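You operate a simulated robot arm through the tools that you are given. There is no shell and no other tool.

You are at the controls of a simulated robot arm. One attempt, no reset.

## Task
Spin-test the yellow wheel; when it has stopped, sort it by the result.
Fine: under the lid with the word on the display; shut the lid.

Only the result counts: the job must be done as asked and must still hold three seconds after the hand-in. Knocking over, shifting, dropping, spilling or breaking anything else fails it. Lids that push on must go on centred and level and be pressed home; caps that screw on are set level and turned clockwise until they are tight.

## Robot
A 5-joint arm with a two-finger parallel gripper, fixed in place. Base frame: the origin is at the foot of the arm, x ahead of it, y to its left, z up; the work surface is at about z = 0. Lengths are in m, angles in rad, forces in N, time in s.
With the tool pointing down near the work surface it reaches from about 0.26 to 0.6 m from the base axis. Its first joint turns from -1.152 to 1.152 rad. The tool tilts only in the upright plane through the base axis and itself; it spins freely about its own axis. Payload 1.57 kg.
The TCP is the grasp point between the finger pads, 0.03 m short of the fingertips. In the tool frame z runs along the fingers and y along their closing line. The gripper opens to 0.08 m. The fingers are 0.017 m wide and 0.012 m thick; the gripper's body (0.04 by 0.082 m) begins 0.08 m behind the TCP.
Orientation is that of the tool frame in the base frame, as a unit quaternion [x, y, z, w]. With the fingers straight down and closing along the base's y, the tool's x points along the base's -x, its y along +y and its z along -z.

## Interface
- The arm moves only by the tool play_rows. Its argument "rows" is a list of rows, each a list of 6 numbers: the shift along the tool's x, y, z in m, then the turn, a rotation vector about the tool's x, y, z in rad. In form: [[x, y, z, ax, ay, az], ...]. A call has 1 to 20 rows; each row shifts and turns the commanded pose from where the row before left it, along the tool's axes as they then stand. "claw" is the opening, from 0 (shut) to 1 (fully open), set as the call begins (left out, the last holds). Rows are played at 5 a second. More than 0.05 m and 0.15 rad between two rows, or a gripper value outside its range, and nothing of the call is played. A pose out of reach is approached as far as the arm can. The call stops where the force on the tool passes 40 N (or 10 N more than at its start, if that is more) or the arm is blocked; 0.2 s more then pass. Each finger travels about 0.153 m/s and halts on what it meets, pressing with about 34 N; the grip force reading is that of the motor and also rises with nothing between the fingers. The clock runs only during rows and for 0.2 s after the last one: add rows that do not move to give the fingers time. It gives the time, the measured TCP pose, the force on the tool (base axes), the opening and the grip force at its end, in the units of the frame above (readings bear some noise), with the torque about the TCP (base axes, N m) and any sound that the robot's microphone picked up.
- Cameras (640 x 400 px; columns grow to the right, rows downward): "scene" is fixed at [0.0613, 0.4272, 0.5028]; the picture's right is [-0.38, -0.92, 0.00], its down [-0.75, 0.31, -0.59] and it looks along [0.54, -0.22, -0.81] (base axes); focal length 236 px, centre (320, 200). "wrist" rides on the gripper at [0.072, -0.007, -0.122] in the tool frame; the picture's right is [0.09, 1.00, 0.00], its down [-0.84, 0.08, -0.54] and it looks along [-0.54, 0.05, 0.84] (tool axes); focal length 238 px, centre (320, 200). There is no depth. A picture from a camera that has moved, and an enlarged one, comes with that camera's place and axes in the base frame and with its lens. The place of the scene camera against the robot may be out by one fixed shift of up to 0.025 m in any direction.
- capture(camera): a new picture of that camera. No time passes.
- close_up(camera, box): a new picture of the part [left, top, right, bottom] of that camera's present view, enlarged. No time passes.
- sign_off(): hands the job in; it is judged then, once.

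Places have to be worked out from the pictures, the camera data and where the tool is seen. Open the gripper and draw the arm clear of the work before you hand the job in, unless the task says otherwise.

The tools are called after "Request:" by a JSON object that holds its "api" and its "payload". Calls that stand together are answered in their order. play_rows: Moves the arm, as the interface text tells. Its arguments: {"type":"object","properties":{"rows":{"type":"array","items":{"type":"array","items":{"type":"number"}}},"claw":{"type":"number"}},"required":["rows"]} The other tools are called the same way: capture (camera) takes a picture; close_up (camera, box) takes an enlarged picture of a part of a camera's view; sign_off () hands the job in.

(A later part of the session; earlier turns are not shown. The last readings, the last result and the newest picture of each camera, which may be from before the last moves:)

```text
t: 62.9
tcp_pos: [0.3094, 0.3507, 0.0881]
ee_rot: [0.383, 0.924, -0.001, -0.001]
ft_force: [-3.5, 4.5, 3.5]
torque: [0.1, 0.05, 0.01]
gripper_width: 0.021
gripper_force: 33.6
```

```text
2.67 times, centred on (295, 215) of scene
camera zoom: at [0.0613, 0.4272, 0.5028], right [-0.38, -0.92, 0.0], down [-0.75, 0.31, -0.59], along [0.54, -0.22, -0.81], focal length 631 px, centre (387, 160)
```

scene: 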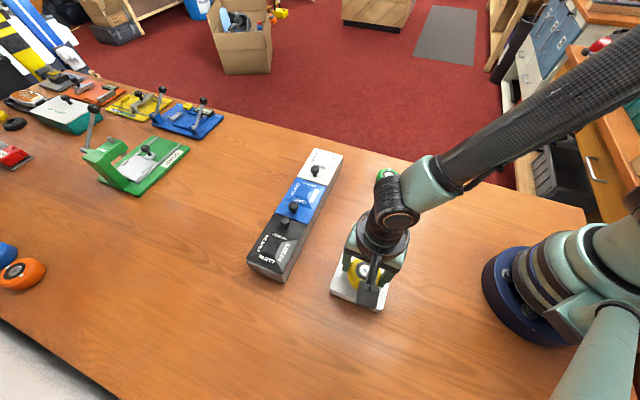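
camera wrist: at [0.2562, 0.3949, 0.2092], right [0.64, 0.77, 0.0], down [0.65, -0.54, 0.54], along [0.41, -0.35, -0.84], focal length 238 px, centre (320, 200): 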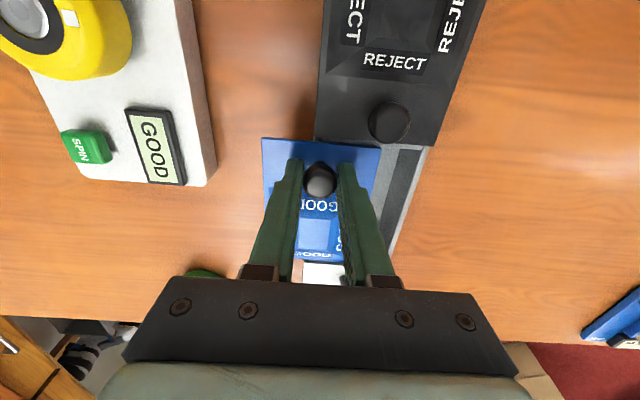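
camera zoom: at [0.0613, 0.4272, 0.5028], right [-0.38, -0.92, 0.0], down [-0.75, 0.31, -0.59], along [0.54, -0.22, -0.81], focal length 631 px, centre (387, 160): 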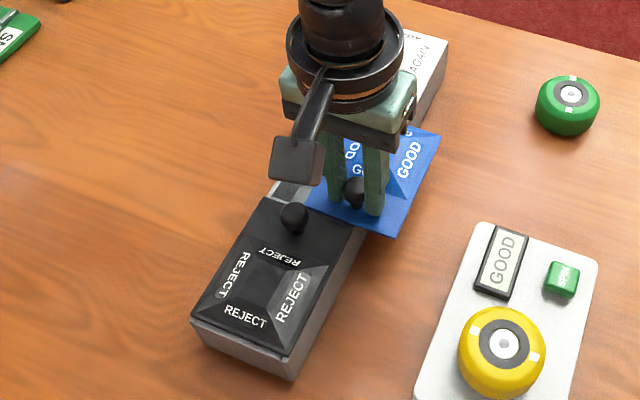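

It slides cleanly. I keep going, watching for an end stop.

Request:
{"api": "play_rows", "payload": {"rows": [[0.0004, -0.005, 0, 0, 0, 0], [0, -0.005, 0, 0, 0, 0], [0, -0.005, 0, 0, 0, 0], [0, -0.005, 0, 0, 0, 0], [0, -0.003, 0, 0, 0, 0], [0, 0, 0, 0, 0, 0]]}}

Request:
{"api": "close_up", "payload": {"camera": "scene", "box": [240, 140, 350, 290]}}

Request:
{"api": "close_up", "payload": {"camera": "wrist", "box": [240, 80, 460, 280]}}

```text
t: 64.3
tcp_pos: [0.293, 0.3342, 0.0878]
ee_rot: [0.384, 0.923, -0.002, -0.001]
ft_force: [-1.1, 0.9, 0.5]
torque: [0.09, 0.02, -0.01]
gripper_width: 0.0212
gripper_force: 33.5
```

```text
2.67 times, centred on (295, 215) of scene
camera zoom: at [0.0613, 0.4272, 0.5028], right [-0.38, -0.92, 0.0], down [-0.75, 0.31, -0.59], along [0.54, -0.22, -0.81], focal length 631 px, centre (387, 160)
```

zoom: 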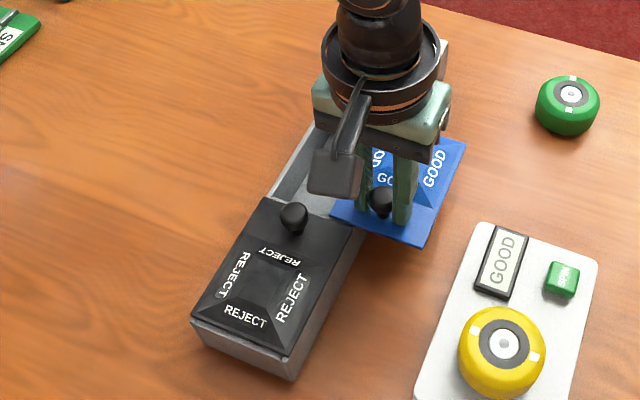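

```text
2.00 times, centred on (350, 180) of wrist
camera zoom: at [0.24, 0.3787, 0.2092], right [0.64, 0.77, 0.0], down [0.65, -0.54, 0.54], along [0.41, -0.35, -0.84], focal length 477 px, centre (260, 240)
```

zoom: 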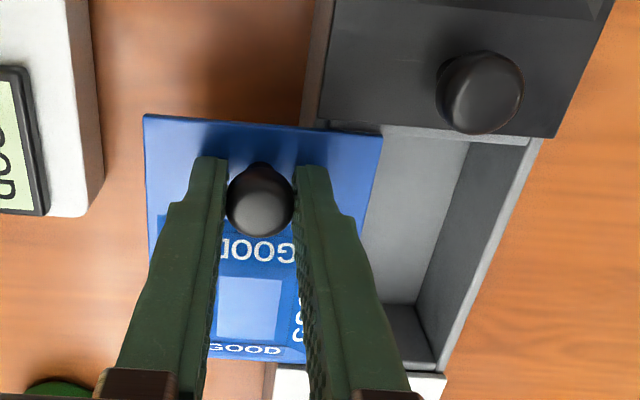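

About 57 mm open, and the empty compartment shows. Continuing another ~20 mm in small steps.

Request:
{"api": "play_rows", "payload": {"rows": [[0, -0.004, 0, 0, 0, 0], [0, -0.004, 0, 0, 0, 0], [0, -0.004, 0, 0, 0, 0], [0, -0.003, 0, 0, 0, 0], [0, 0, 0, 0, 0, 0]]}}

Request:
{"api": "close_up", "payload": {"camera": "wrist", "box": [240, 80, 460, 280]}}

```text
t: 65.5
tcp_pos: [0.2832, 0.3231, 0.0882]
ee_rot: [0.384, 0.923, -0.002, -0.001]
ft_force: [1.2, -1.7, 0.3]
torque: [0.02, -0.07, -0.02]
gripper_width: 0.0213
gripper_force: 33.9
```

```text
2.00 times, centred on (350, 180) of wrist
camera zoom: at [0.2294, 0.3681, 0.2092], right [0.64, 0.77, 0.0], down [0.65, -0.54, 0.54], along [0.41, -0.35, -0.84], focal length 477 px, centre (260, 240)
```

zoom: 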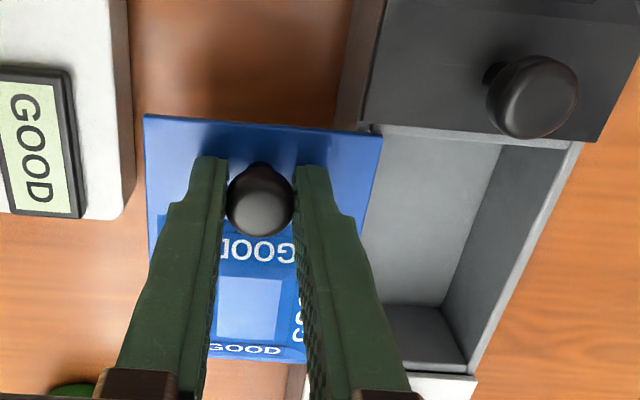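

At 72 mm the force is near zero and I carry no weight, so the lid looks captive on its rails. A few more millimetres to clear the opening.

Request:
{"api": "play_rows", "payload": {"rows": [[0, -0.003, 0, 0, 0, 0], [0, -0.003, 0, 0, 0, 0], [0, -0.002, 0, 0, 0, 0], [0, 0, 0, 0, 0, 0]]}}

Request:
{"api": "close_up", "payload": {"camera": "wrist", "box": [240, 80, 460, 280]}}

Request:
{"api": "close_up", "payload": {"camera": "scene", "box": [240, 140, 400, 310]}}

```text
t: 66.5
tcp_pos: [0.2777, 0.3166, 0.0889]
ee_rot: [0.385, 0.923, 0.0, 0.0]
ft_force: [14.3, 8.0, -0.2]
torque: [0.59, 0.11, -0.02]
gripper_width: 0.0212
gripper_force: 34.0
```

```text
2.00 times, centred on (350, 180) of wrist
camera zoom: at [0.2245, 0.3627, 0.2095], right [0.64, 0.77, 0.0], down [0.64, -0.54, 0.54], along [0.42, -0.35, -0.84], focal length 477 px, centre (260, 240)
```

zoom: 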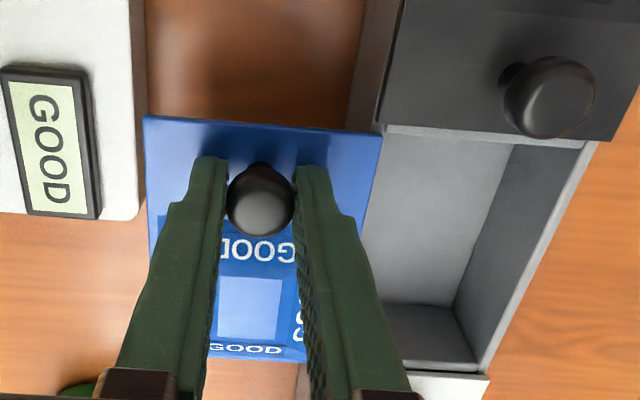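

```text
2.35 times, centred on (320, 225) of scene
camera zoom: at [0.0613, 0.4273, 0.5027], right [-0.38, -0.92, 0.0], down [-0.75, 0.31, -0.59], along [0.54, -0.22, -0.81], focal length 556 px, centre (320, 141)
```

zoom: 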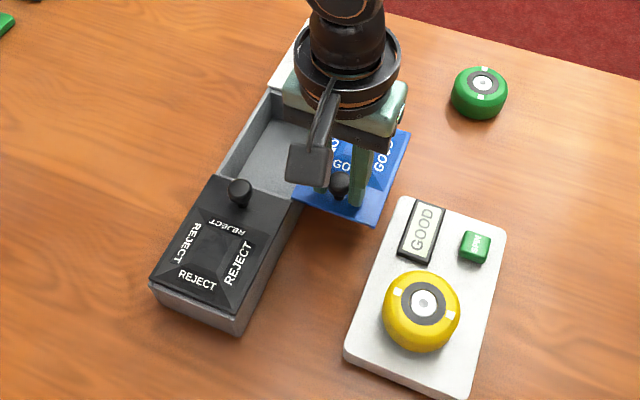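

16 N now opposes: the end stop at about 79 mm. I back off 1.5 mm to relax, then release the knob and rise.

Request:
{"api": "play_rows", "payload": {"rows": [[0, 0.0015, 0, 0, 0, 0], [0, 0, 0, 0, 0, 0]]}}

Request:
{"api": "play_rows", "payload": {"rows": [[0, 0, 0, 0, 0, 0], [0, 0, 0, 0, 0, 0], [0, 0, -0.01, 0, 0, 0], [0, 0, -0.02, 0, 0, 0], [0, 0, -0.04, 0, 0, 0], [0, 0, 0, 0, 0, 0]], "claw": 0.6}}

Request:
{"api": "capture", "payload": {"camera": "wrist"}}

Request:
{"api": "close_up", "payload": {"camera": "scene", "box": [240, 140, 400, 310]}}

```text
t: 67.1
tcp_pos: [0.2769, 0.3176, 0.0884]
ee_rot: [0.385, 0.923, -0.001, 0.0]
ft_force: [7.9, -2.9, 0.6]
torque: [-0.04, -0.13, -0.03]
gripper_width: 0.0213
gripper_force: 34.0
```

```text
t: 68.5
tcp_pos: [0.2782, 0.3173, 0.1585]
ee_rot: [0.384, 0.923, -0.001, -0.001]
ft_force: [-0.2, -0.6, -0.9]
torque: [0.0, 0.0, -0.01]
gripper_width: 0.0479
gripper_force: 0.0
```

```text
taken
camera wrist: at [0.2242, 0.3633, 0.2795], right [0.64, 0.77, 0.0], down [0.65, -0.54, 0.54], along [0.41, -0.35, -0.84], focal length 238 px, centre (320, 200)
```

wrist: 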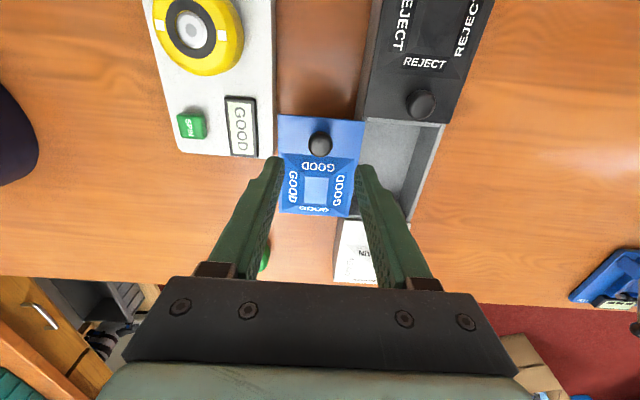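

```text
2.35 times, centred on (320, 225) of scene
camera zoom: at [0.0613, 0.4272, 0.5028], right [-0.38, -0.92, 0.0], down [-0.75, 0.31, -0.59], along [0.54, -0.22, -0.81], focal length 556 px, centre (320, 141)
```

zoom: 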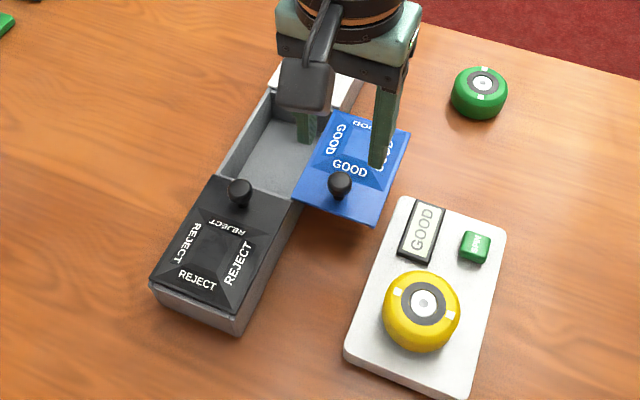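

The lid stays open on its rails and the compartment is clear. Next I turn the tool about 85° so the fingers close along the tray's long axis, which fits inside the compartment, and move above the wheel on the tester.

Request:
{"api": "play_rows", "payload": {"rows": [[0, 0, -0.01, 0, 0, -0.1483], [0, 0, 0, 0, 0, -0.1483], [0, 0, 0, 0, 0, -0.1483], [0, 0, 0, 0, 0, -0.1483], [0, 0, 0, 0, 0, -0.1483], [0, 0, 0, 0, 0, -0.1483], [0, 0, 0, 0, 0, -0.1483], [0, 0, 0, 0, 0, -0.1483], [0, 0, 0, 0, 0, -0.1483], [0, 0, 0, 0, 0, -0.1483], [0.036, 0.0219, 0, 0, 0, 0], [0.036, 0.0219, 0, 0, 0, 0], [0.036, 0.0219, 0, 0, 0, 0], [0, 0, 0, 0, 0, 0]], "claw": 0.9}}

Request:
{"api": "capture", "payload": {"camera": "wrist"}}

Request:
{"api": "close_up", "payload": {"camera": "wrist", "box": [240, 80, 400, 200]}}

```text
t: 71.5
tcp_pos: [0.1535, 0.3004, 0.1683]
ee_rot: [-0.341, 0.94, 0.0, -0.001]
ft_force: [-0.7, 0.1, 0.1]
torque: [0.02, -0.03, 0.01]
gripper_width: 0.0723
gripper_force: 0.0
```

```text
taken
camera wrist: at [0.1039, 0.2479, 0.2894], right [-0.71, 0.71, 0.0], down [0.59, 0.6, 0.54], along [0.38, 0.38, -0.84], focal length 238 px, centre (320, 200)
```

wrist: 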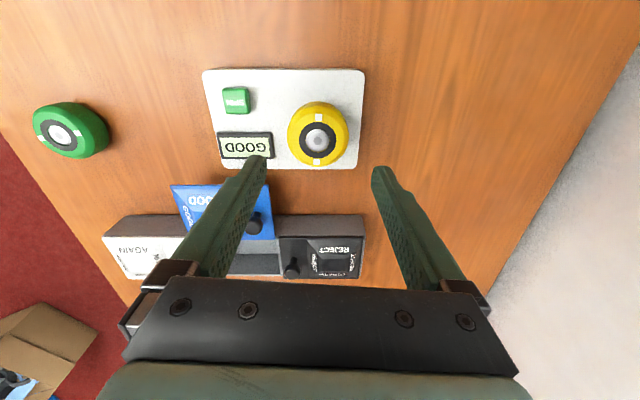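

```text
3.33 times, centred on (320, 140) of wrist
camera zoom: at [0.1039, 0.2479, 0.2894], right [-0.71, 0.71, 0.0], down [0.59, 0.6, 0.54], along [0.38, 0.38, -0.84], focal length 794 px, centre (320, 400)
```

zoom: 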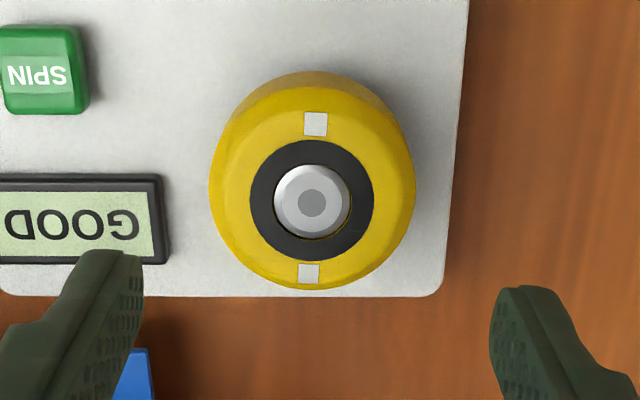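

The hub is (−2.4, −2.4) mm from the TCP, but the left finger would come close to the display's corner. I correct and turn the tool a further 0.35 rad so that finger goes into the free area beside the display.

Request:
{"api": "play_rows", "payload": {"rows": [[-0.0024, -0.0024, 0, 0, 0, 0.1153], [0, 0, 0, 0, 0, 0.1153], [0, 0, 0, 0, 0, 0.1153], [0, 0, 0.03, 0, 0, 0], [0, 0, 0, 0, 0, 0]]}}

Request:
{"api": "capture", "payload": {"camera": "wrist"}}

Request:
{"api": "close_up", "payload": {"camera": "wrist", "box": [240, 90, 400, 210]}}

```text
t: 72.7
tcp_pos: [0.1578, 0.2997, 0.1378]
ee_rot: [-0.174, 0.985, -0.001, -0.001]
ft_force: [0.0, -0.9, -0.6]
torque: [-0.04, -0.01, 0.02]
gripper_width: 0.072
gripper_force: 0.0
```

```text
taken
camera wrist: at [0.094, 0.268, 0.26], right [-0.43, 0.9, 0.0], down [0.76, 0.36, 0.54], along [0.49, 0.23, -0.84], focal length 238 px, centre (320, 200)
```

wrist: 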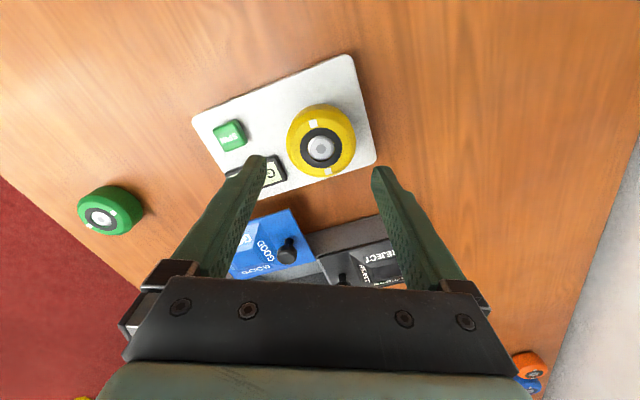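

```text
3.33 times, centred on (320, 150) of wrist
camera zoom: at [0.094, 0.268, 0.26], right [-0.43, 0.9, 0.0], down [0.76, 0.36, 0.54], along [0.49, 0.23, -0.84], focal length 794 px, centre (320, 367)
```

zoom: 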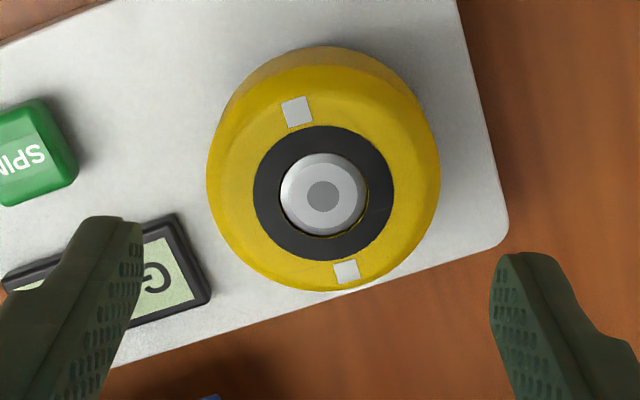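

The hub is centred within 1 mm, and the left finger will land about 10 mm clear of the display and button. I descend to the earlier grip height (z≈0.071) and close.

Request:
{"api": "play_rows", "payload": {"rows": [[0.0008, 0, 0.02, 0, 0, 0], [0, 0, 0.02, 0, 0, 0], [0, 0, 0.015, 0, 0, 0], [0, 0, 0.008, 0, 0, 0], [0, 0, 0.004, 0, 0, 0], [0, 0, 0, 0, 0, 0]]}}

Request:
{"api": "close_up", "payload": {"camera": "wrist", "box": [220, 100, 420, 250]}}

Request:
{"api": "play_rows", "payload": {"rows": [[0, 0, 0, 0, 0, 0], [0, 0, 0, 0, 0, 0], [0, 0, 0, 0, 0, 0], [0, 0, 0, 0, 0, 0]], "claw": 0}}

Request:
{"api": "close_up", "payload": {"camera": "wrist", "box": [220, 100, 420, 250]}}

```text
t: 74.1
tcp_pos: [0.156, 0.2992, 0.0715]
ee_rot: [-0.174, 0.985, 0.0, -0.001]
ft_force: [0.8, 0.5, 1.3]
torque: [0.0, 0.03, -0.01]
gripper_width: 0.0718
gripper_force: 0.1
```

```text
2.67 times, centred on (320, 175) of wrist
camera zoom: at [0.0926, 0.2671, 0.1929], right [-0.43, 0.9, 0.0], down [0.76, 0.36, 0.54], along [0.49, 0.23, -0.84], focal length 636 px, centre (320, 267)
```

zoom: 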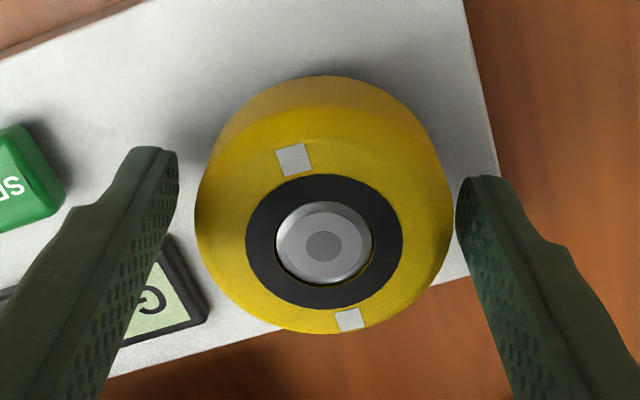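

```text
t: 75.1
tcp_pos: [0.1564, 0.2985, 0.0712]
ee_rot: [-0.173, 0.985, -0.001, -0.001]
ft_force: [0.0, 0.5, -0.4]
torque: [-0.01, 0.0, -0.04]
gripper_width: 0.0589
gripper_force: 34.0
```

```text
2.67 times, centred on (320, 175) of wrist
camera zoom: at [0.0926, 0.2671, 0.193], right [-0.43, 0.9, 0.0], down [0.76, 0.36, 0.54], along [0.49, 0.23, -0.84], focal length 636 px, centre (320, 267)
```

zoom: 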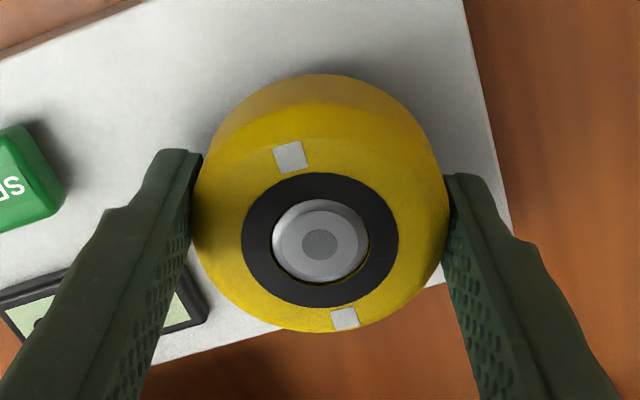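

Gripped at 0.0589. I lift slowly straight up off the post.

Request:
{"api": "play_rows", "payload": {"rows": [[0, 0, -0.002, 0, 0, 0], [0, 0, -0.004, 0, 0, 0], [0, 0, -0.005, 0, 0, 0], [0, 0, -0.006, 0, 0, 0], [0, 0, -0.008, 0, 0, 0], [0, 0, -0.01, 0, 0, 0], [0, 0, -0.01, 0, 0, 0], [0, 0, 0, 0, 0, 0]]}}

Request:
{"api": "close_up", "payload": {"camera": "wrist", "box": [220, 100, 420, 250]}}

Request:
{"api": "close_up", "payload": {"camera": "scene", "box": [330, 210, 420, 315]}}

```text
t: 76.9
tcp_pos: [0.1556, 0.2983, 0.1176]
ee_rot: [-0.173, 0.985, -0.002, -0.001]
ft_force: [-0.2, 0.8, -1.4]
torque: [-0.04, 0.01, -0.04]
gripper_width: 0.0588
gripper_force: 34.4
```

```text
2.67 times, centred on (320, 175) of wrist
camera zoom: at [0.0927, 0.2669, 0.2382], right [-0.43, 0.9, 0.0], down [0.76, 0.36, 0.54], along [0.49, 0.23, -0.84], focal length 636 px, centre (320, 267)
```

zoom: 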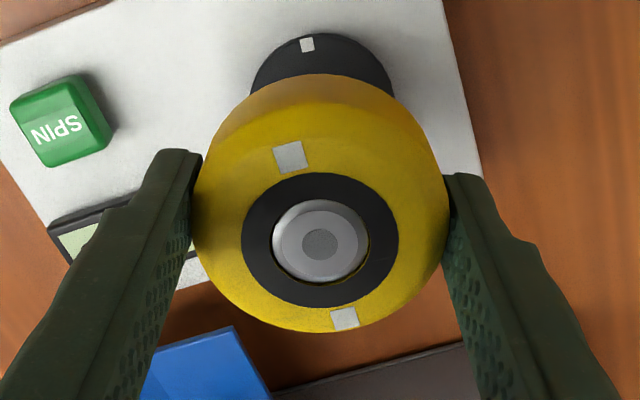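

```text
3.81 times, centred on (375, 262) of scene
camera zoom: at [0.0613, 0.4272, 0.5028], right [-0.38, -0.92, 0.0], down [-0.75, 0.31, -0.59], along [0.54, -0.22, -0.81], focal length 901 px, centre (110, -38)
```

zoom: 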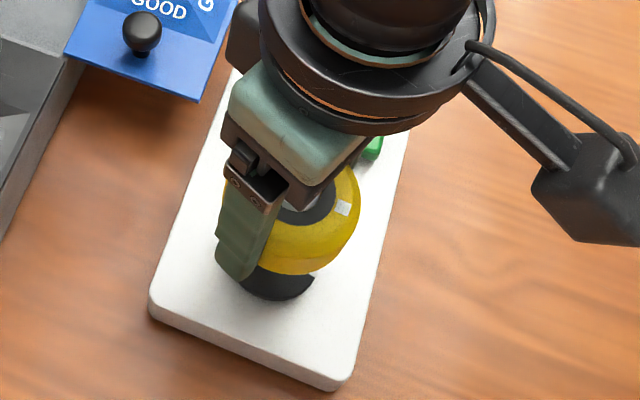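

The wheel is off the post and held. I lift more, turn to the tray's axis, and carry it past the open compartment so the camera can look straight into it.

Request:
{"api": "play_rows", "payload": {"rows": [[0, 0, -0.015, 0, 0, 0], [0, 0, -0.018, 0, 0, 0], [0, 0, -0.015, 0, 0, 0], [0, 0, 0, 0, 0, -0.1457], [0, 0, 0, 0, 0, -0.1457], [0, 0, 0, 0, 0, -0.1457], [-0.01, -0.0047, 0, 0, 0, 0], [-0.0209, -0.0098, 0, 0, 0, 0], [-0.0209, -0.0098, 0, 0, 0, 0], [-0.0209, -0.0098, 0, 0, 0, 0], [-0.0209, -0.0098, 0, 0, 0, 0], [-0.0209, -0.0098, 0, 0, 0, 0], [-0.0209, -0.0098, 0, 0, 0, 0], [-0.0209, -0.0098, 0, 0, 0, 0], [-0.0209, -0.0098, 0, 0, 0, 0], [-0.0209, -0.0098, 0, 0, 0, 0], [-0.0209, -0.0098, 0, 0, 0, 0], [-0.0209, -0.0098, 0, 0, 0, 0], [0, 0, 0, 0, 0, 0]]}}

Request:
{"api": "capture", "payload": {"camera": "wrist"}}

Request:
{"api": "close_up", "payload": {"camera": "wrist", "box": [180, 0, 460, 160]}}

```text
t: 80.9
tcp_pos: [0.4052, 0.3896, 0.1641]
ee_rot: [-0.383, 0.924, -0.002, -0.002]
ft_force: [0.1, -0.2, -1.2]
torque: [0.02, 0.0, 0.03]
gripper_width: 0.0588
gripper_force: 34.0
```

```text
taken
camera wrist: at [0.3612, 0.333, 0.2852], right [-0.77, 0.64, 0.0], down [0.54, 0.65, 0.54], along [0.34, 0.42, -0.84], focal length 238 px, centre (320, 200)
```

wrist: 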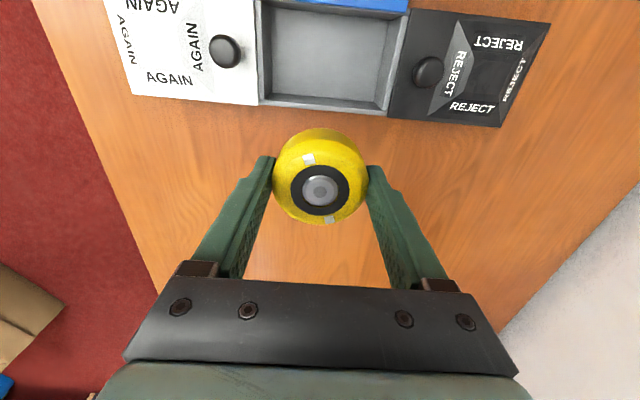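

```text
2.29 times, centred on (320, 80) of wrist
camera zoom: at [0.3612, 0.333, 0.2852], right [-0.77, 0.64, 0.0], down [0.54, 0.65, 0.54], along [0.34, 0.42, -0.84], focal length 545 px, centre (320, 474)
```

zoom: 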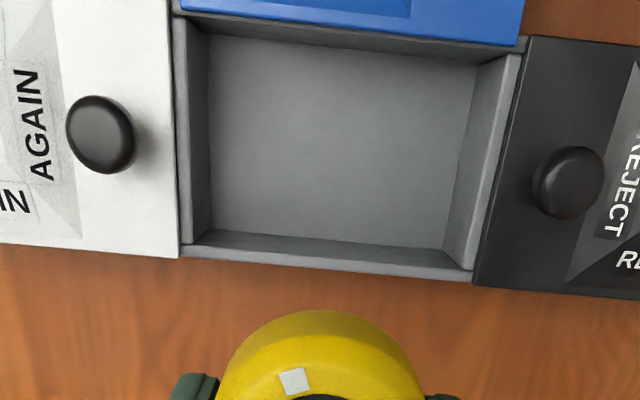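

The compartment floor measures about 0.071 × 0.108 m, centred (+0.062, +0.001) in tool x/y from the TCP. The wheel is centred in the grip, so I move over the compartment.

Request:
{"api": "play_rows", "payload": {"rows": [[0.01, 0, 0, 0, 0, 0], [0.018, 0, 0, 0, 0, 0], [0.018, 0.001, 0, 0, 0, 0], [0.0112, 0, 0, 0, 0, 0], [0.005, 0, 0, 0, 0, 0], [0, 0, 0, 0, 0, 0]]}}

Request:
{"api": "capture", "payload": {"camera": "wrist"}}

Request:
{"api": "close_up", "payload": {"camera": "scene", "box": [240, 140, 350, 290]}}

```text
t: 82.3
tcp_pos: [0.3611, 0.3472, 0.1632]
ee_rot: [-0.384, 0.923, 0.0, -0.001]
ft_force: [-0.3, 0.0, -0.9]
torque: [-0.03, 0.01, 0.01]
gripper_width: 0.0587
gripper_force: 34.0
```

```text
taken
camera wrist: at [0.3164, 0.2898, 0.2851], right [-0.77, 0.64, 0.0], down [0.54, 0.65, 0.54], along [0.34, 0.42, -0.84], focal length 238 px, centre (320, 200)
```

wrist: 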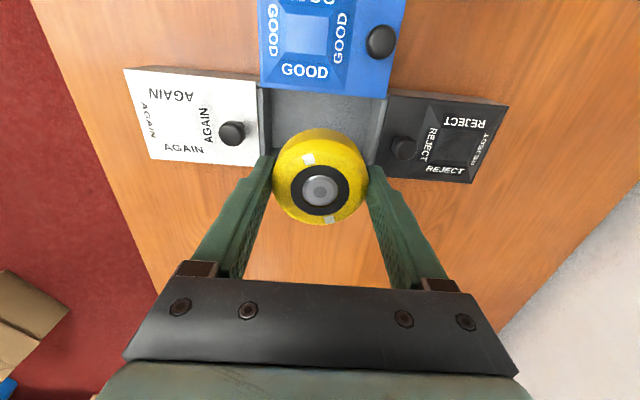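

```text
2.67 times, centred on (295, 215) of scene
camera zoom: at [0.0613, 0.4272, 0.5028], right [-0.38, -0.92, 0.0], down [-0.75, 0.31, -0.59], along [0.54, -0.22, -0.81], focal length 631 px, centre (387, 160)
```

zoom: 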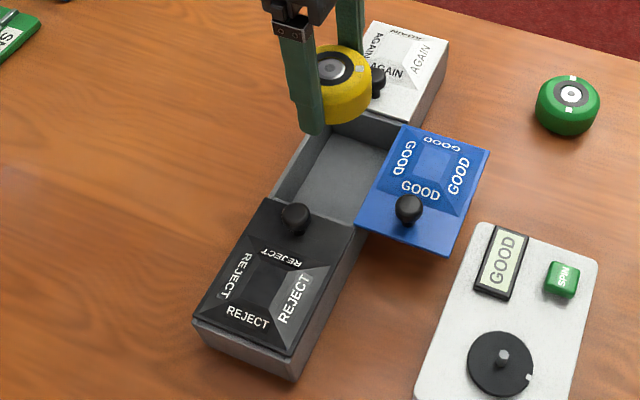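

Aligned over the compartment. I lower to z≈0.095, just above the rim, and check the margins.

Request:
{"api": "play_rows", "payload": {"rows": [[0, 0, 0.01, 0, 0, 0], [0, 0, 0.018, 0, 0, 0], [0, 0, 0.018, 0, 0, 0], [0, 0, 0.014, 0, 0, 0], [0, 0, 0.008, 0, 0, 0], [0, 0, 0, 0, 0, 0]]}}

Request:
{"api": "capture", "payload": {"camera": "wrist"}}

Request:
{"api": "close_up", "payload": {"camera": "wrist", "box": [220, 80, 420, 230]}}

Request:
{"api": "close_up", "payload": {"camera": "scene", "box": [265, 160, 330, 250]}}

```text
t: 83.7
tcp_pos: [0.3605, 0.3454, 0.0957]
ee_rot: [-0.384, 0.923, -0.001, -0.001]
ft_force: [0.4, 0.2, -0.7]
torque: [0.0, -0.01, 0.0]
gripper_width: 0.0586
gripper_force: 34.2
```

```text
taken
camera wrist: at [0.3167, 0.2896, 0.2174], right [-0.77, 0.64, 0.0], down [0.54, 0.65, 0.54], along [0.34, 0.42, -0.84], focal length 238 px, centre (320, 200)
```

wrist: 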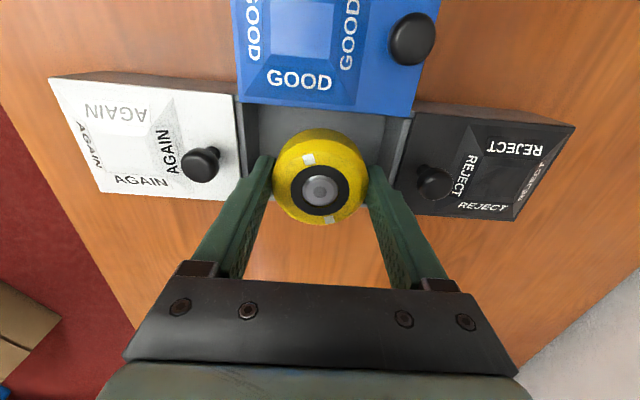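

```text
2.67 times, centred on (320, 155) of wrist
camera zoom: at [0.3167, 0.2896, 0.2174], right [-0.77, 0.64, 0.0], down [0.54, 0.65, 0.54], along [0.34, 0.42, -0.84], focal length 636 px, centre (320, 320)
```

zoom: 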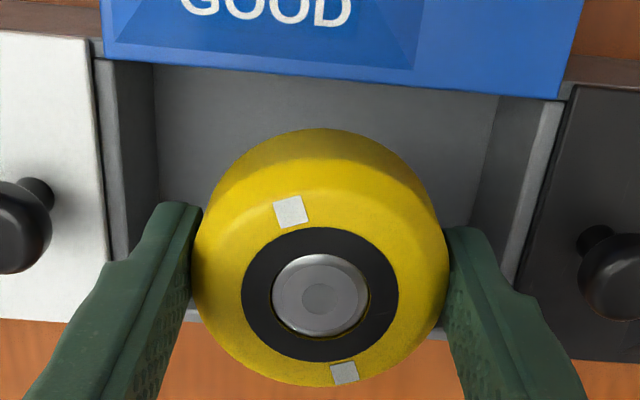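

```text
4.44 times, centred on (298, 205) of scene
camera zoom: at [0.0613, 0.4272, 0.5028], right [-0.38, -0.92, 0.0], down [-0.75, 0.31, -0.59], along [0.54, -0.22, -0.81], focal length 1051 px, centre (420, 178)
```

zoom: 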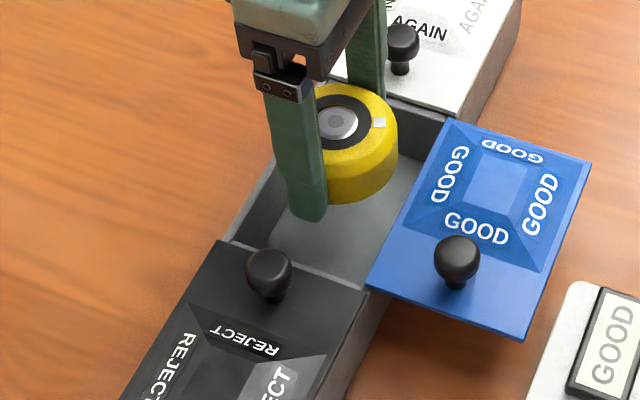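

Margins look even: about 36 mm to the near rim and 36 mm to the far one. I lower into the compartment, then feel for the floor in small steps.

Request:
{"api": "play_rows", "payload": {"rows": [[0, 0, 0.008, 0, 0, 0], [0, 0, 0.008, 0, 0, 0], [0, 0, 0.008, 0, 0, 0], [0, 0, 0.008, 0, 0, 0], [0, 0, 0.008, 0, 0, 0], [0, 0, 0.006, 0, 0, 0], [0, 0, 0, 0, 0, 0]]}}

Request:
{"api": "close_up", "payload": {"camera": "wrist", "box": [220, 80, 420, 230]}}

```text
t: 85.3
tcp_pos: [0.3607, 0.3464, 0.0501]
ee_rot: [-0.383, 0.924, 0.0, -0.001]
ft_force: [0.8, 0.0, -0.3]
torque: [0.01, -0.03, -0.01]
gripper_width: 0.0589
gripper_force: 33.9
```

```text
2.67 times, centred on (320, 155) of wrist
camera zoom: at [0.3167, 0.29, 0.1712], right [-0.77, 0.64, 0.0], down [0.54, 0.65, 0.54], along [0.34, 0.42, -0.84], focal length 636 px, centre (320, 320)
```

zoom: 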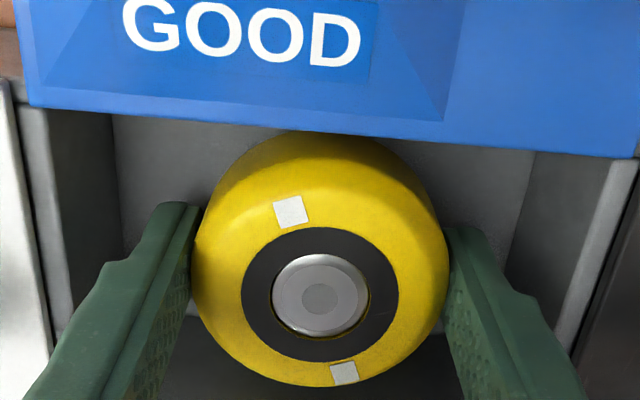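

No contact so far; the wheel's underside is at about z 0.017. Lowering on in 2 mm steps.

Request:
{"api": "play_rows", "payload": {"rows": [[0, 0, 0.002, 0, 0, 0], [0, 0, 0.002, 0, 0, 0], [0, 0, 0.002, 0, 0, 0], [0, 0, 0.002, 0, 0, 0]]}}

```text
t: 86.3
tcp_pos: [0.3603, 0.3445, 0.0418]
ee_rot: [-0.384, 0.923, 0.0, -0.001]
ft_force: [-0.4, 0.1, -1.2]
torque: [0.02, 0.0, 0.0]
gripper_width: 0.0589
gripper_force: 34.2
```

Request:
{"api": "play_rows", "payload": {"rows": [[0, 0, 0.0015, 0, 0, 0], [0, 0, 0.0015, 0, 0, 0], [0, 0, 0, 0, 0, 0]]}}

```text
t: 87.1
tcp_pos: [0.3601, 0.3473, 0.039]
ee_rot: [-0.383, 0.924, 0.0, -0.001]
ft_force: [-8.4, -8.5, 27.1]
torque: [-0.22, 0.19, 0.02]
gripper_width: 0.0589
gripper_force: 34.0
```

Floor contact at TCP z≈0.039. I ease up 1 mm and open only to about 0.068, to stay clear of the compartment walls.

Request:
{"api": "play_rows", "payload": {"rows": [[0, 0, -0.001, 0, 0, 0], [0, 0, 0, 0, 0, 0]]}}

Request:
{"api": "play_rows", "payload": {"rows": [[0, 0, 0, 0, 0, 0], [0, 0, 0, 0, 0, 0], [0, 0, 0, 0, 0, 0]], "claw": 0.85}}

Request:
{"api": "close_up", "payload": {"camera": "wrist", "box": [220, 80, 420, 230]}}

```text
t: 87.7
tcp_pos: [0.3608, 0.345, 0.0411]
ee_rot: [-0.383, 0.924, -0.001, 0.0]
ft_force: [-6.3, -7.3, 24.8]
torque: [-0.11, 0.1, 0.02]
gripper_width: 0.0588
gripper_force: 33.7
```

```text
t: 88.5
tcp_pos: [0.3609, 0.3463, 0.0397]
ee_rot: [-0.383, 0.924, -0.001, -0.001]
ft_force: [0.9, 0.3, 1.0]
torque: [0.01, -0.03, -0.06]
gripper_width: 0.0678
gripper_force: 0.0
```

```text
2.67 times, centred on (320, 155) of wrist
camera zoom: at [0.3161, 0.2893, 0.1612], right [-0.77, 0.64, 0.0], down [0.54, 0.65, 0.54], along [0.34, 0.42, -0.84], focal length 636 px, centre (320, 320)
```

zoom: 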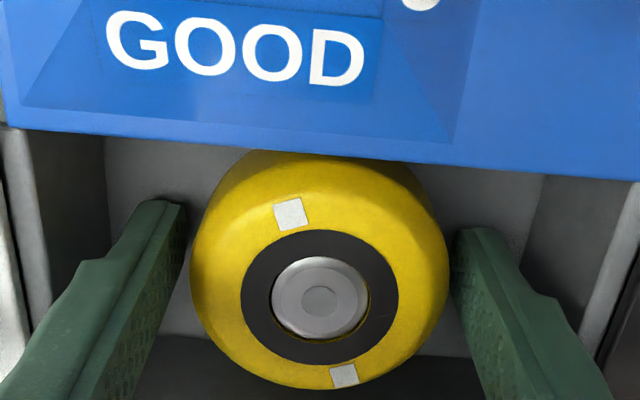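

Released; the wheel rests flat with its top below the rim. Rising straight up out of the compartment.

Request:
{"api": "play_rows", "payload": {"rows": [[0, 0, -0.008, 0, 0, 0], [0, 0, -0.015, 0, 0, 0], [0, 0, -0.025, 0, 0, 0], [0, 0, -0.035, 0, 0, 0], [0, 0, -0.04, 0, 0, 0], [0, 0, 0, 0, 0, 0]]}}

Request:
{"api": "capture", "payload": {"camera": "wrist"}}

Request:
{"api": "close_up", "payload": {"camera": "scene", "box": [240, 140, 350, 290]}}

```text
t: 89.9
tcp_pos: [0.3611, 0.3457, 0.1621]
ee_rot: [-0.383, 0.924, 0.0, -0.001]
ft_force: [-0.8, 0.4, 0.1]
torque: [-0.01, -0.02, 0.03]
gripper_width: 0.0682
gripper_force: 0.1
```

```text
taken
camera wrist: at [0.3165, 0.2891, 0.2842], right [-0.77, 0.64, 0.0], down [0.54, 0.65, 0.54], along [0.34, 0.42, -0.84], focal length 238 px, centre (320, 200)
```

wrist: 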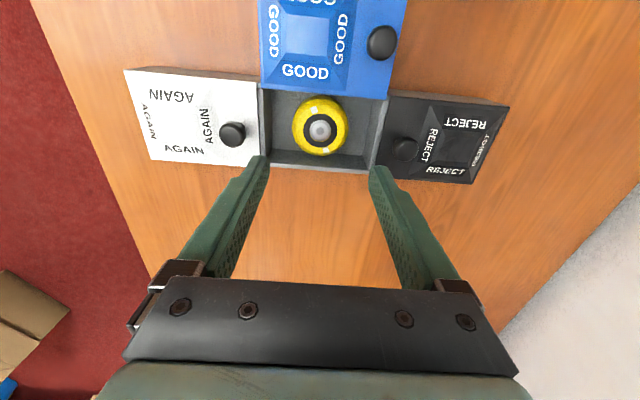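

```text
2.67 times, centred on (295, 215) of scene
camera zoom: at [0.0613, 0.4272, 0.5028], right [-0.38, -0.92, 0.0], down [-0.75, 0.31, -0.59], along [0.54, -0.22, -0.81], focal length 631 px, centre (387, 160)
```

zoom: 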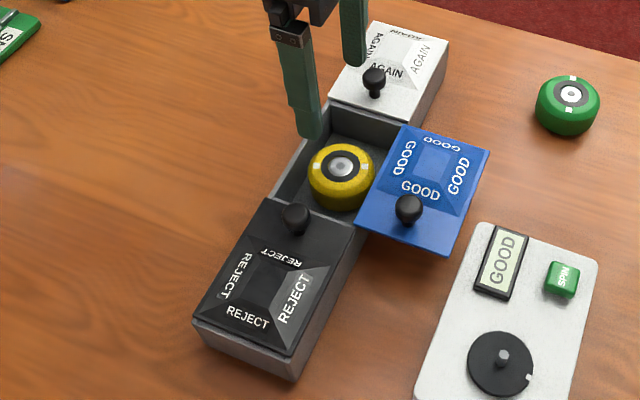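

The wheel sits in the GOOD compartment. I turn back so the fingers close along the slide direction and go above the lid's knob.

Request:
{"api": "play_rows", "payload": {"rows": [[0, 0, 0, 0, 0, 0.1428], [0, 0, 0, 0, 0, 0.1428], [0, 0, 0, 0, 0, 0.1428], [0, 0, 0, 0, 0, 0.1428], [0, 0, 0, 0, 0, 0.1428], [0, 0, 0, 0, 0, 0.1428], [0, 0, 0, 0, 0, 0.1428], [0, 0, 0, 0, 0, 0.1428], [0, 0, 0, 0, 0, 0.1428], [0, 0, 0, 0, 0, 0.1428], [0, 0, 0, 0, 0, 0.1428], [0.0129, -0.0265, 0, 0, 0, 0], [0.0129, -0.0265, 0, 0, 0, 0], [0.0129, -0.0265, 0, 0, 0, 0], [0, 0, 0, 0, 0, 0]], "claw": 0.6}}

Request:
{"api": "capture", "payload": {"camera": "wrist"}}

Request:
{"api": "close_up", "payload": {"camera": "wrist", "box": [240, 80, 400, 200]}}

```text
t: 93.1
tcp_pos: [0.2753, 0.3177, 0.1622]
ee_rot: [0.381, 0.925, -0.001, -0.001]
ft_force: [0.0, 0.2, -0.1]
torque: [0.0, 0.04, -0.03]
gripper_width: 0.0481
gripper_force: 0.1
```

```text
taken
camera wrist: at [0.2223, 0.3622, 0.2828], right [0.64, 0.77, 0.0], down [0.65, -0.54, 0.54], along [0.42, -0.35, -0.84], focal length 238 px, centre (320, 200)
```

wrist: 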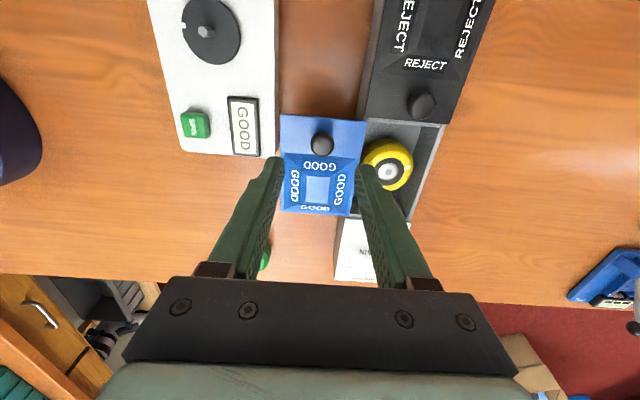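

```text
3.33 times, centred on (320, 140) of wrist
camera zoom: at [0.2223, 0.3622, 0.2828], right [0.64, 0.77, 0.0], down [0.65, -0.54, 0.54], along [0.42, -0.35, -0.84], focal length 794 px, centre (320, 400)
```

zoom: 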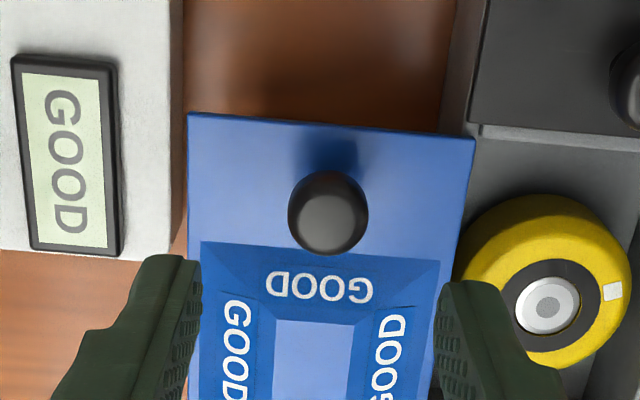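

Knob offset is (−1.0, +1.9) mm. Correcting, descending to z≈0.088 and gripping.

Request:
{"api": "play_rows", "payload": {"rows": [[-0.001, 0.0019, 0.0142, 0, 0, 0], [0, 0, 0.02, 0, 0, 0], [0, 0, 0.02, 0, 0, 0], [0, 0, 0.014, 0, 0, 0], [0, 0, 0.006, 0, 0, 0], [0, 0, 0, 0, 0, 0]]}}

Request:
{"api": "play_rows", "payload": {"rows": [[0, 0, 0, 0, 0, 0], [0, 0, 0, 0, 0, 0], [0, 0, 0, 0, 0, 0]], "claw": 0}}

```text
t: 94.5
tcp_pos: [0.2787, 0.3172, 0.0885]
ee_rot: [0.383, 0.924, -0.001, -0.001]
ft_force: [0.0, 0.2, -0.2]
torque: [0.0, -0.01, -0.02]
gripper_width: 0.0482
gripper_force: 0.0
```

```text
t: 95.3
tcp_pos: [0.279, 0.3168, 0.088]
ee_rot: [0.382, 0.924, 0.0, 0.0]
ft_force: [1.2, -0.9, 0.2]
torque: [0.02, -0.01, 0.01]
gripper_width: 0.0213
gripper_force: 33.8
```

Knob gripped with near-zero side force. Sliding the lid shut: 60 mm first.

Request:
{"api": "play_rows", "payload": {"rows": [[0, 0.002, 0, 0, 0, 0], [0, 0.004, 0, 0, 0, 0], [0, 0.006, 0, 0, 0, 0], [0, 0.006, 0, 0, 0, 0], [0, 0.006, 0, 0, 0, 0], [0, 0.006, 0, 0, 0, 0], [0, 0.006, 0, 0, 0, 0], [0, 0.006, 0, 0, 0, 0], [0, 0.006, 0, 0, 0, 0], [0, 0.006, 0, 0, 0, 0], [0, 0.006, 0, 0, 0, 0], [0, 0, 0, 0, 0, 0]]}}

Request:
{"api": "close_up", "payload": {"camera": "wrist", "box": [220, 60, 420, 280]}}

```text
t: 97.9
tcp_pos: [0.321, 0.3601, 0.0886]
ee_rot: [0.382, 0.924, -0.002, 0.0]
ft_force: [-7.7, 6.5, 0.4]
torque: [0.14, 0.12, 0.02]
gripper_width: 0.0212
gripper_force: 34.3
```

```text
1.82 times, centred on (320, 170) of wrist
camera zoom: at [0.2674, 0.4052, 0.2096], right [0.64, 0.77, 0.0], down [0.65, -0.53, 0.54], along [0.42, -0.35, -0.84], focal length 433 px, centre (320, 254)
```

zoom: 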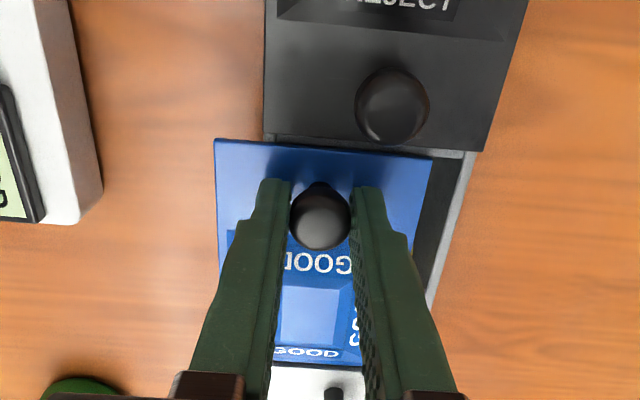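

A 10 N force along +n is building because the rail is angled slightly to my path, so I shift +1 mm in x and continue gently.

Request:
{"api": "play_rows", "payload": {"rows": [[0.001, 0, 0, 0, 0, 0], [0.0001, 0.005, 0, 0, 0, 0], [0.0001, 0.005, 0, 0, 0, 0], [0.0001, 0.004, 0, 0, 0, 0], [0, 0, 0, 0, 0, 0]]}}

Request:
{"api": "close_up", "payload": {"camera": "wrist", "box": [220, 60, 420, 280]}}

```text
t: 99.1
tcp_pos: [0.3314, 0.37, 0.0887]
ee_rot: [0.383, 0.924, -0.001, 0.0]
ft_force: [9.8, -12.7, -0.7]
torque: [-0.02, -0.26, -0.14]
gripper_width: 0.0214
gripper_force: 33.7
```

```text
1.82 times, centred on (320, 170) of wrist
camera zoom: at [0.2774, 0.4159, 0.2098], right [0.64, 0.77, 0.0], down [0.65, -0.54, 0.54], along [0.42, -0.35, -0.84], focal length 433 px, centre (320, 254)
```

zoom: 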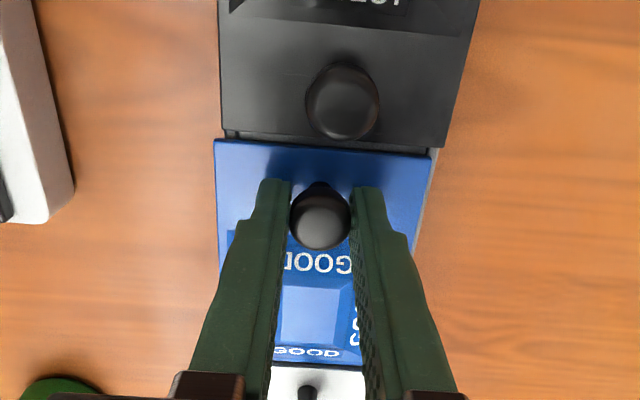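

The correction overshot (−16 N along n). I take 0.8 mm back and close the last few millimetres in 1 mm steps.

Request:
{"api": "play_rows", "payload": {"rows": [[-0.0008, 0, 0, 0, 0, 0], [0, 0.001, 0, 0, 0, 0], [0, 0.001, 0, 0, 0, 0], [0, 0.001, 0, 0, 0, 0], [0, 0, 0, 0, 0, 0]]}}

```text
t: 100.3
tcp_pos: [0.3322, 0.3735, 0.0874]
ee_rot: [0.382, 0.924, -0.001, 0.0]
ft_force: [3.5, -3.7, 0.3]
torque: [-0.07, 0.0, 0.05]
gripper_width: 0.0212
gripper_force: 33.7
```

Request:
{"api": "play_rows", "payload": {"rows": [[-0.0002, 0.001, 0, 0, 0, 0], [0, 0.001, 0, 0, 0, 0], [0, 0, 0, 0, 0, 0]]}}

Request:
{"api": "close_up", "payload": {"camera": "wrist", "box": [220, 60, 420, 280]}}

```text
t: 101.1
tcp_pos: [0.333, 0.372, 0.0869]
ee_rot: [0.381, 0.925, -0.003, -0.001]
ft_force: [-14.1, -9.9, 5.3]
torque: [-0.18, 0.21, -0.03]
gripper_width: 0.0211
gripper_force: 34.3
```

```text
1.82 times, centred on (320, 170) of wrist
camera zoom: at [0.28, 0.4188, 0.2098], right [0.64, 0.77, -0.01], down [0.65, -0.53, 0.54], along [0.41, -0.35, -0.84], focal length 433 px, centre (320, 254)
```

zoom: 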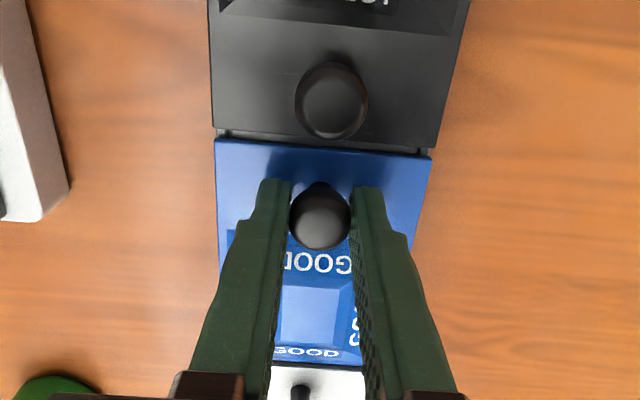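

17 N against the closed stop, and the lid's edge lines up with its neighbours as at the start. I ease off slightly, release, and rise.

Request:
{"api": "play_rows", "payload": {"rows": [[0, -0.001, 0, 0, 0, 0], [0, 0, 0, 0, 0, 0]]}}

Request:
{"api": "play_rows", "payload": {"rows": [[0, 0, 0, 0, 0, 0], [0, 0, 0, 0, 0, 0], [0, 0, -0.01, 0, 0, 0], [0, 0, -0.025, 0, 0, 0], [0, 0, -0.04, 0, 0, 0], [0, 0, 0, 0, 0, 0]], "claw": 0.6}}

Request:
{"api": "close_up", "payload": {"camera": "wrist", "box": [240, 80, 400, 200]}}

Request:
{"api": "close_up", "payload": {"camera": "scene", "box": [240, 140, 350, 290]}}

```text
t: 101.7
tcp_pos: [0.3334, 0.3731, 0.0891]
ee_rot: [0.382, 0.924, -0.001, 0.0]
ft_force: [-10.4, -1.1, 0.8]
torque: [-0.01, 0.17, 0.01]
gripper_width: 0.0212
gripper_force: 34.3
```

```text
t: 103.1
tcp_pos: [0.3332, 0.3729, 0.1633]
ee_rot: [0.382, 0.924, -0.002, -0.001]
ft_force: [0.3, 0.1, -0.7]
torque: [0.02, 0.01, -0.03]
gripper_width: 0.0479
gripper_force: 0.0
```

```text
3.33 times, centred on (320, 140) of wrist
camera zoom: at [0.2797, 0.4183, 0.2851], right [0.64, 0.77, 0.0], down [0.65, -0.54, 0.54], along [0.42, -0.35, -0.84], focal length 794 px, centre (320, 400)
```

zoom: 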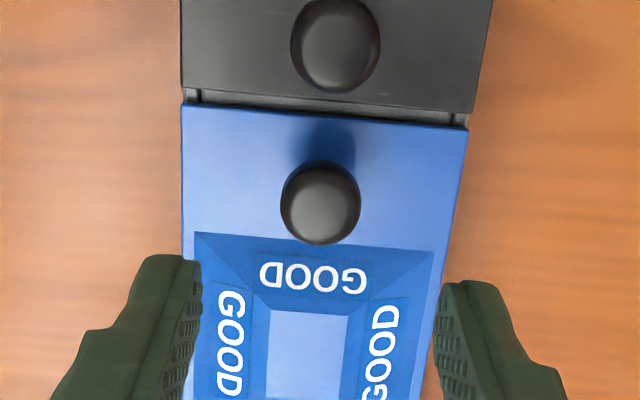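

```text
2.67 times, centred on (295, 215) of scene
camera zoom: at [0.0613, 0.4272, 0.5028], right [-0.38, -0.92, 0.0], down [-0.75, 0.31, -0.59], along [0.54, -0.22, -0.81], focal length 631 px, centre (387, 160)
```

zoom: 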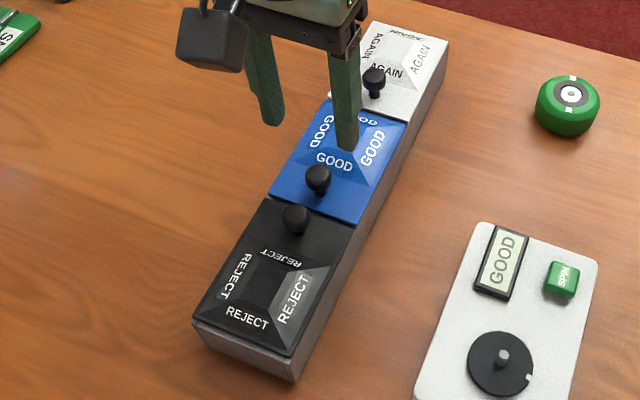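

The GOOD lid is shut, with edges aligned as before. I rise and draw the arm clear, then compare with the starting view.

Request:
{"api": "play_rows", "payload": {"rows": [[0, 0, -0.03, 0, 0, 0], [0, 0, -0.04, 0, 0, 0], [0, 0, -0.04, 0, 0, 0], [0, -0.03, 0, 0, 0, 0], [0, -0.04, 0, 0, 0, 0], [0, 0, 0, 0, 0, 0], [0, 0, 0, 0, 0, 0]], "claw": 1}}

Request:
{"api": "close_up", "payload": {"camera": "scene", "box": [230, 140, 420, 320]}}

Request:
{"api": "capture", "payload": {"camera": "scene"}}

Request:
{"api": "capture", "payload": {"camera": "wrist"}}

```text
t: 104.7
tcp_pos: [0.2854, 0.3239, 0.2746]
ee_rot: [0.381, 0.924, -0.001, 0.0]
ft_force: [0.1, -0.2, 0.2]
torque: [-0.02, -0.02, 0.0]
gripper_width: 0.0799
gripper_force: 0.0
```

```text
2.22 times, centred on (325, 230) of scene
camera zoom: at [0.0613, 0.4272, 0.5028], right [-0.38, -0.92, 0.0], down [-0.75, 0.31, -0.59], along [0.54, -0.22, -0.81], focal length 526 px, centre (309, 133)
```

zoom: 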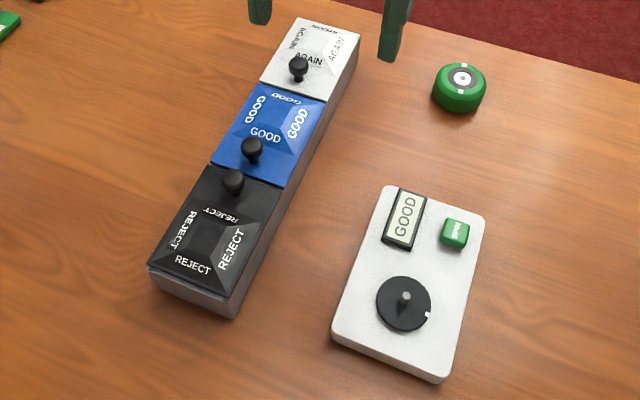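

```text
taken
```

scene: 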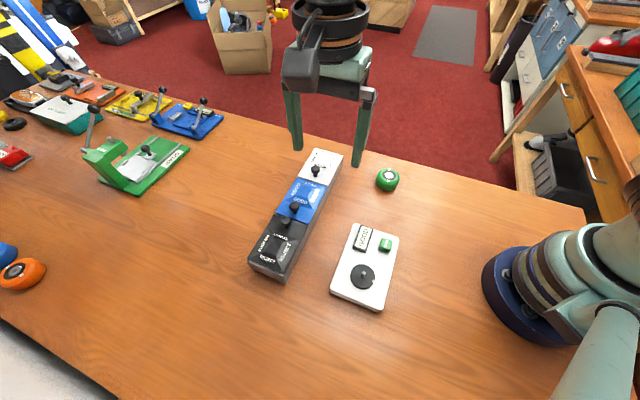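

```text
taken
camera wrist: at [0.2319, 0.3683, 0.3961], right [0.64, 0.77, 0.0], down [0.65, -0.54, 0.54], along [0.42, -0.35, -0.84], focal length 238 px, centre (320, 200)
```

wrist: 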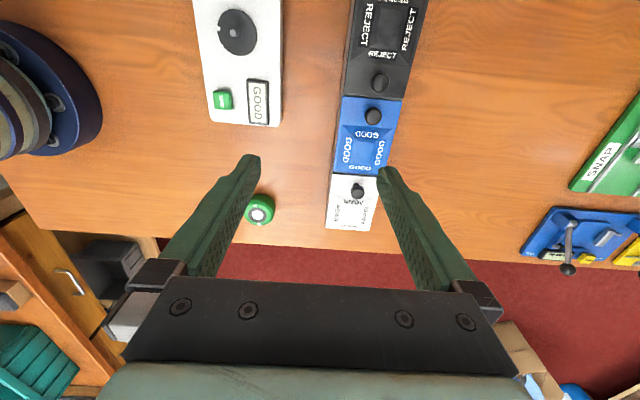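

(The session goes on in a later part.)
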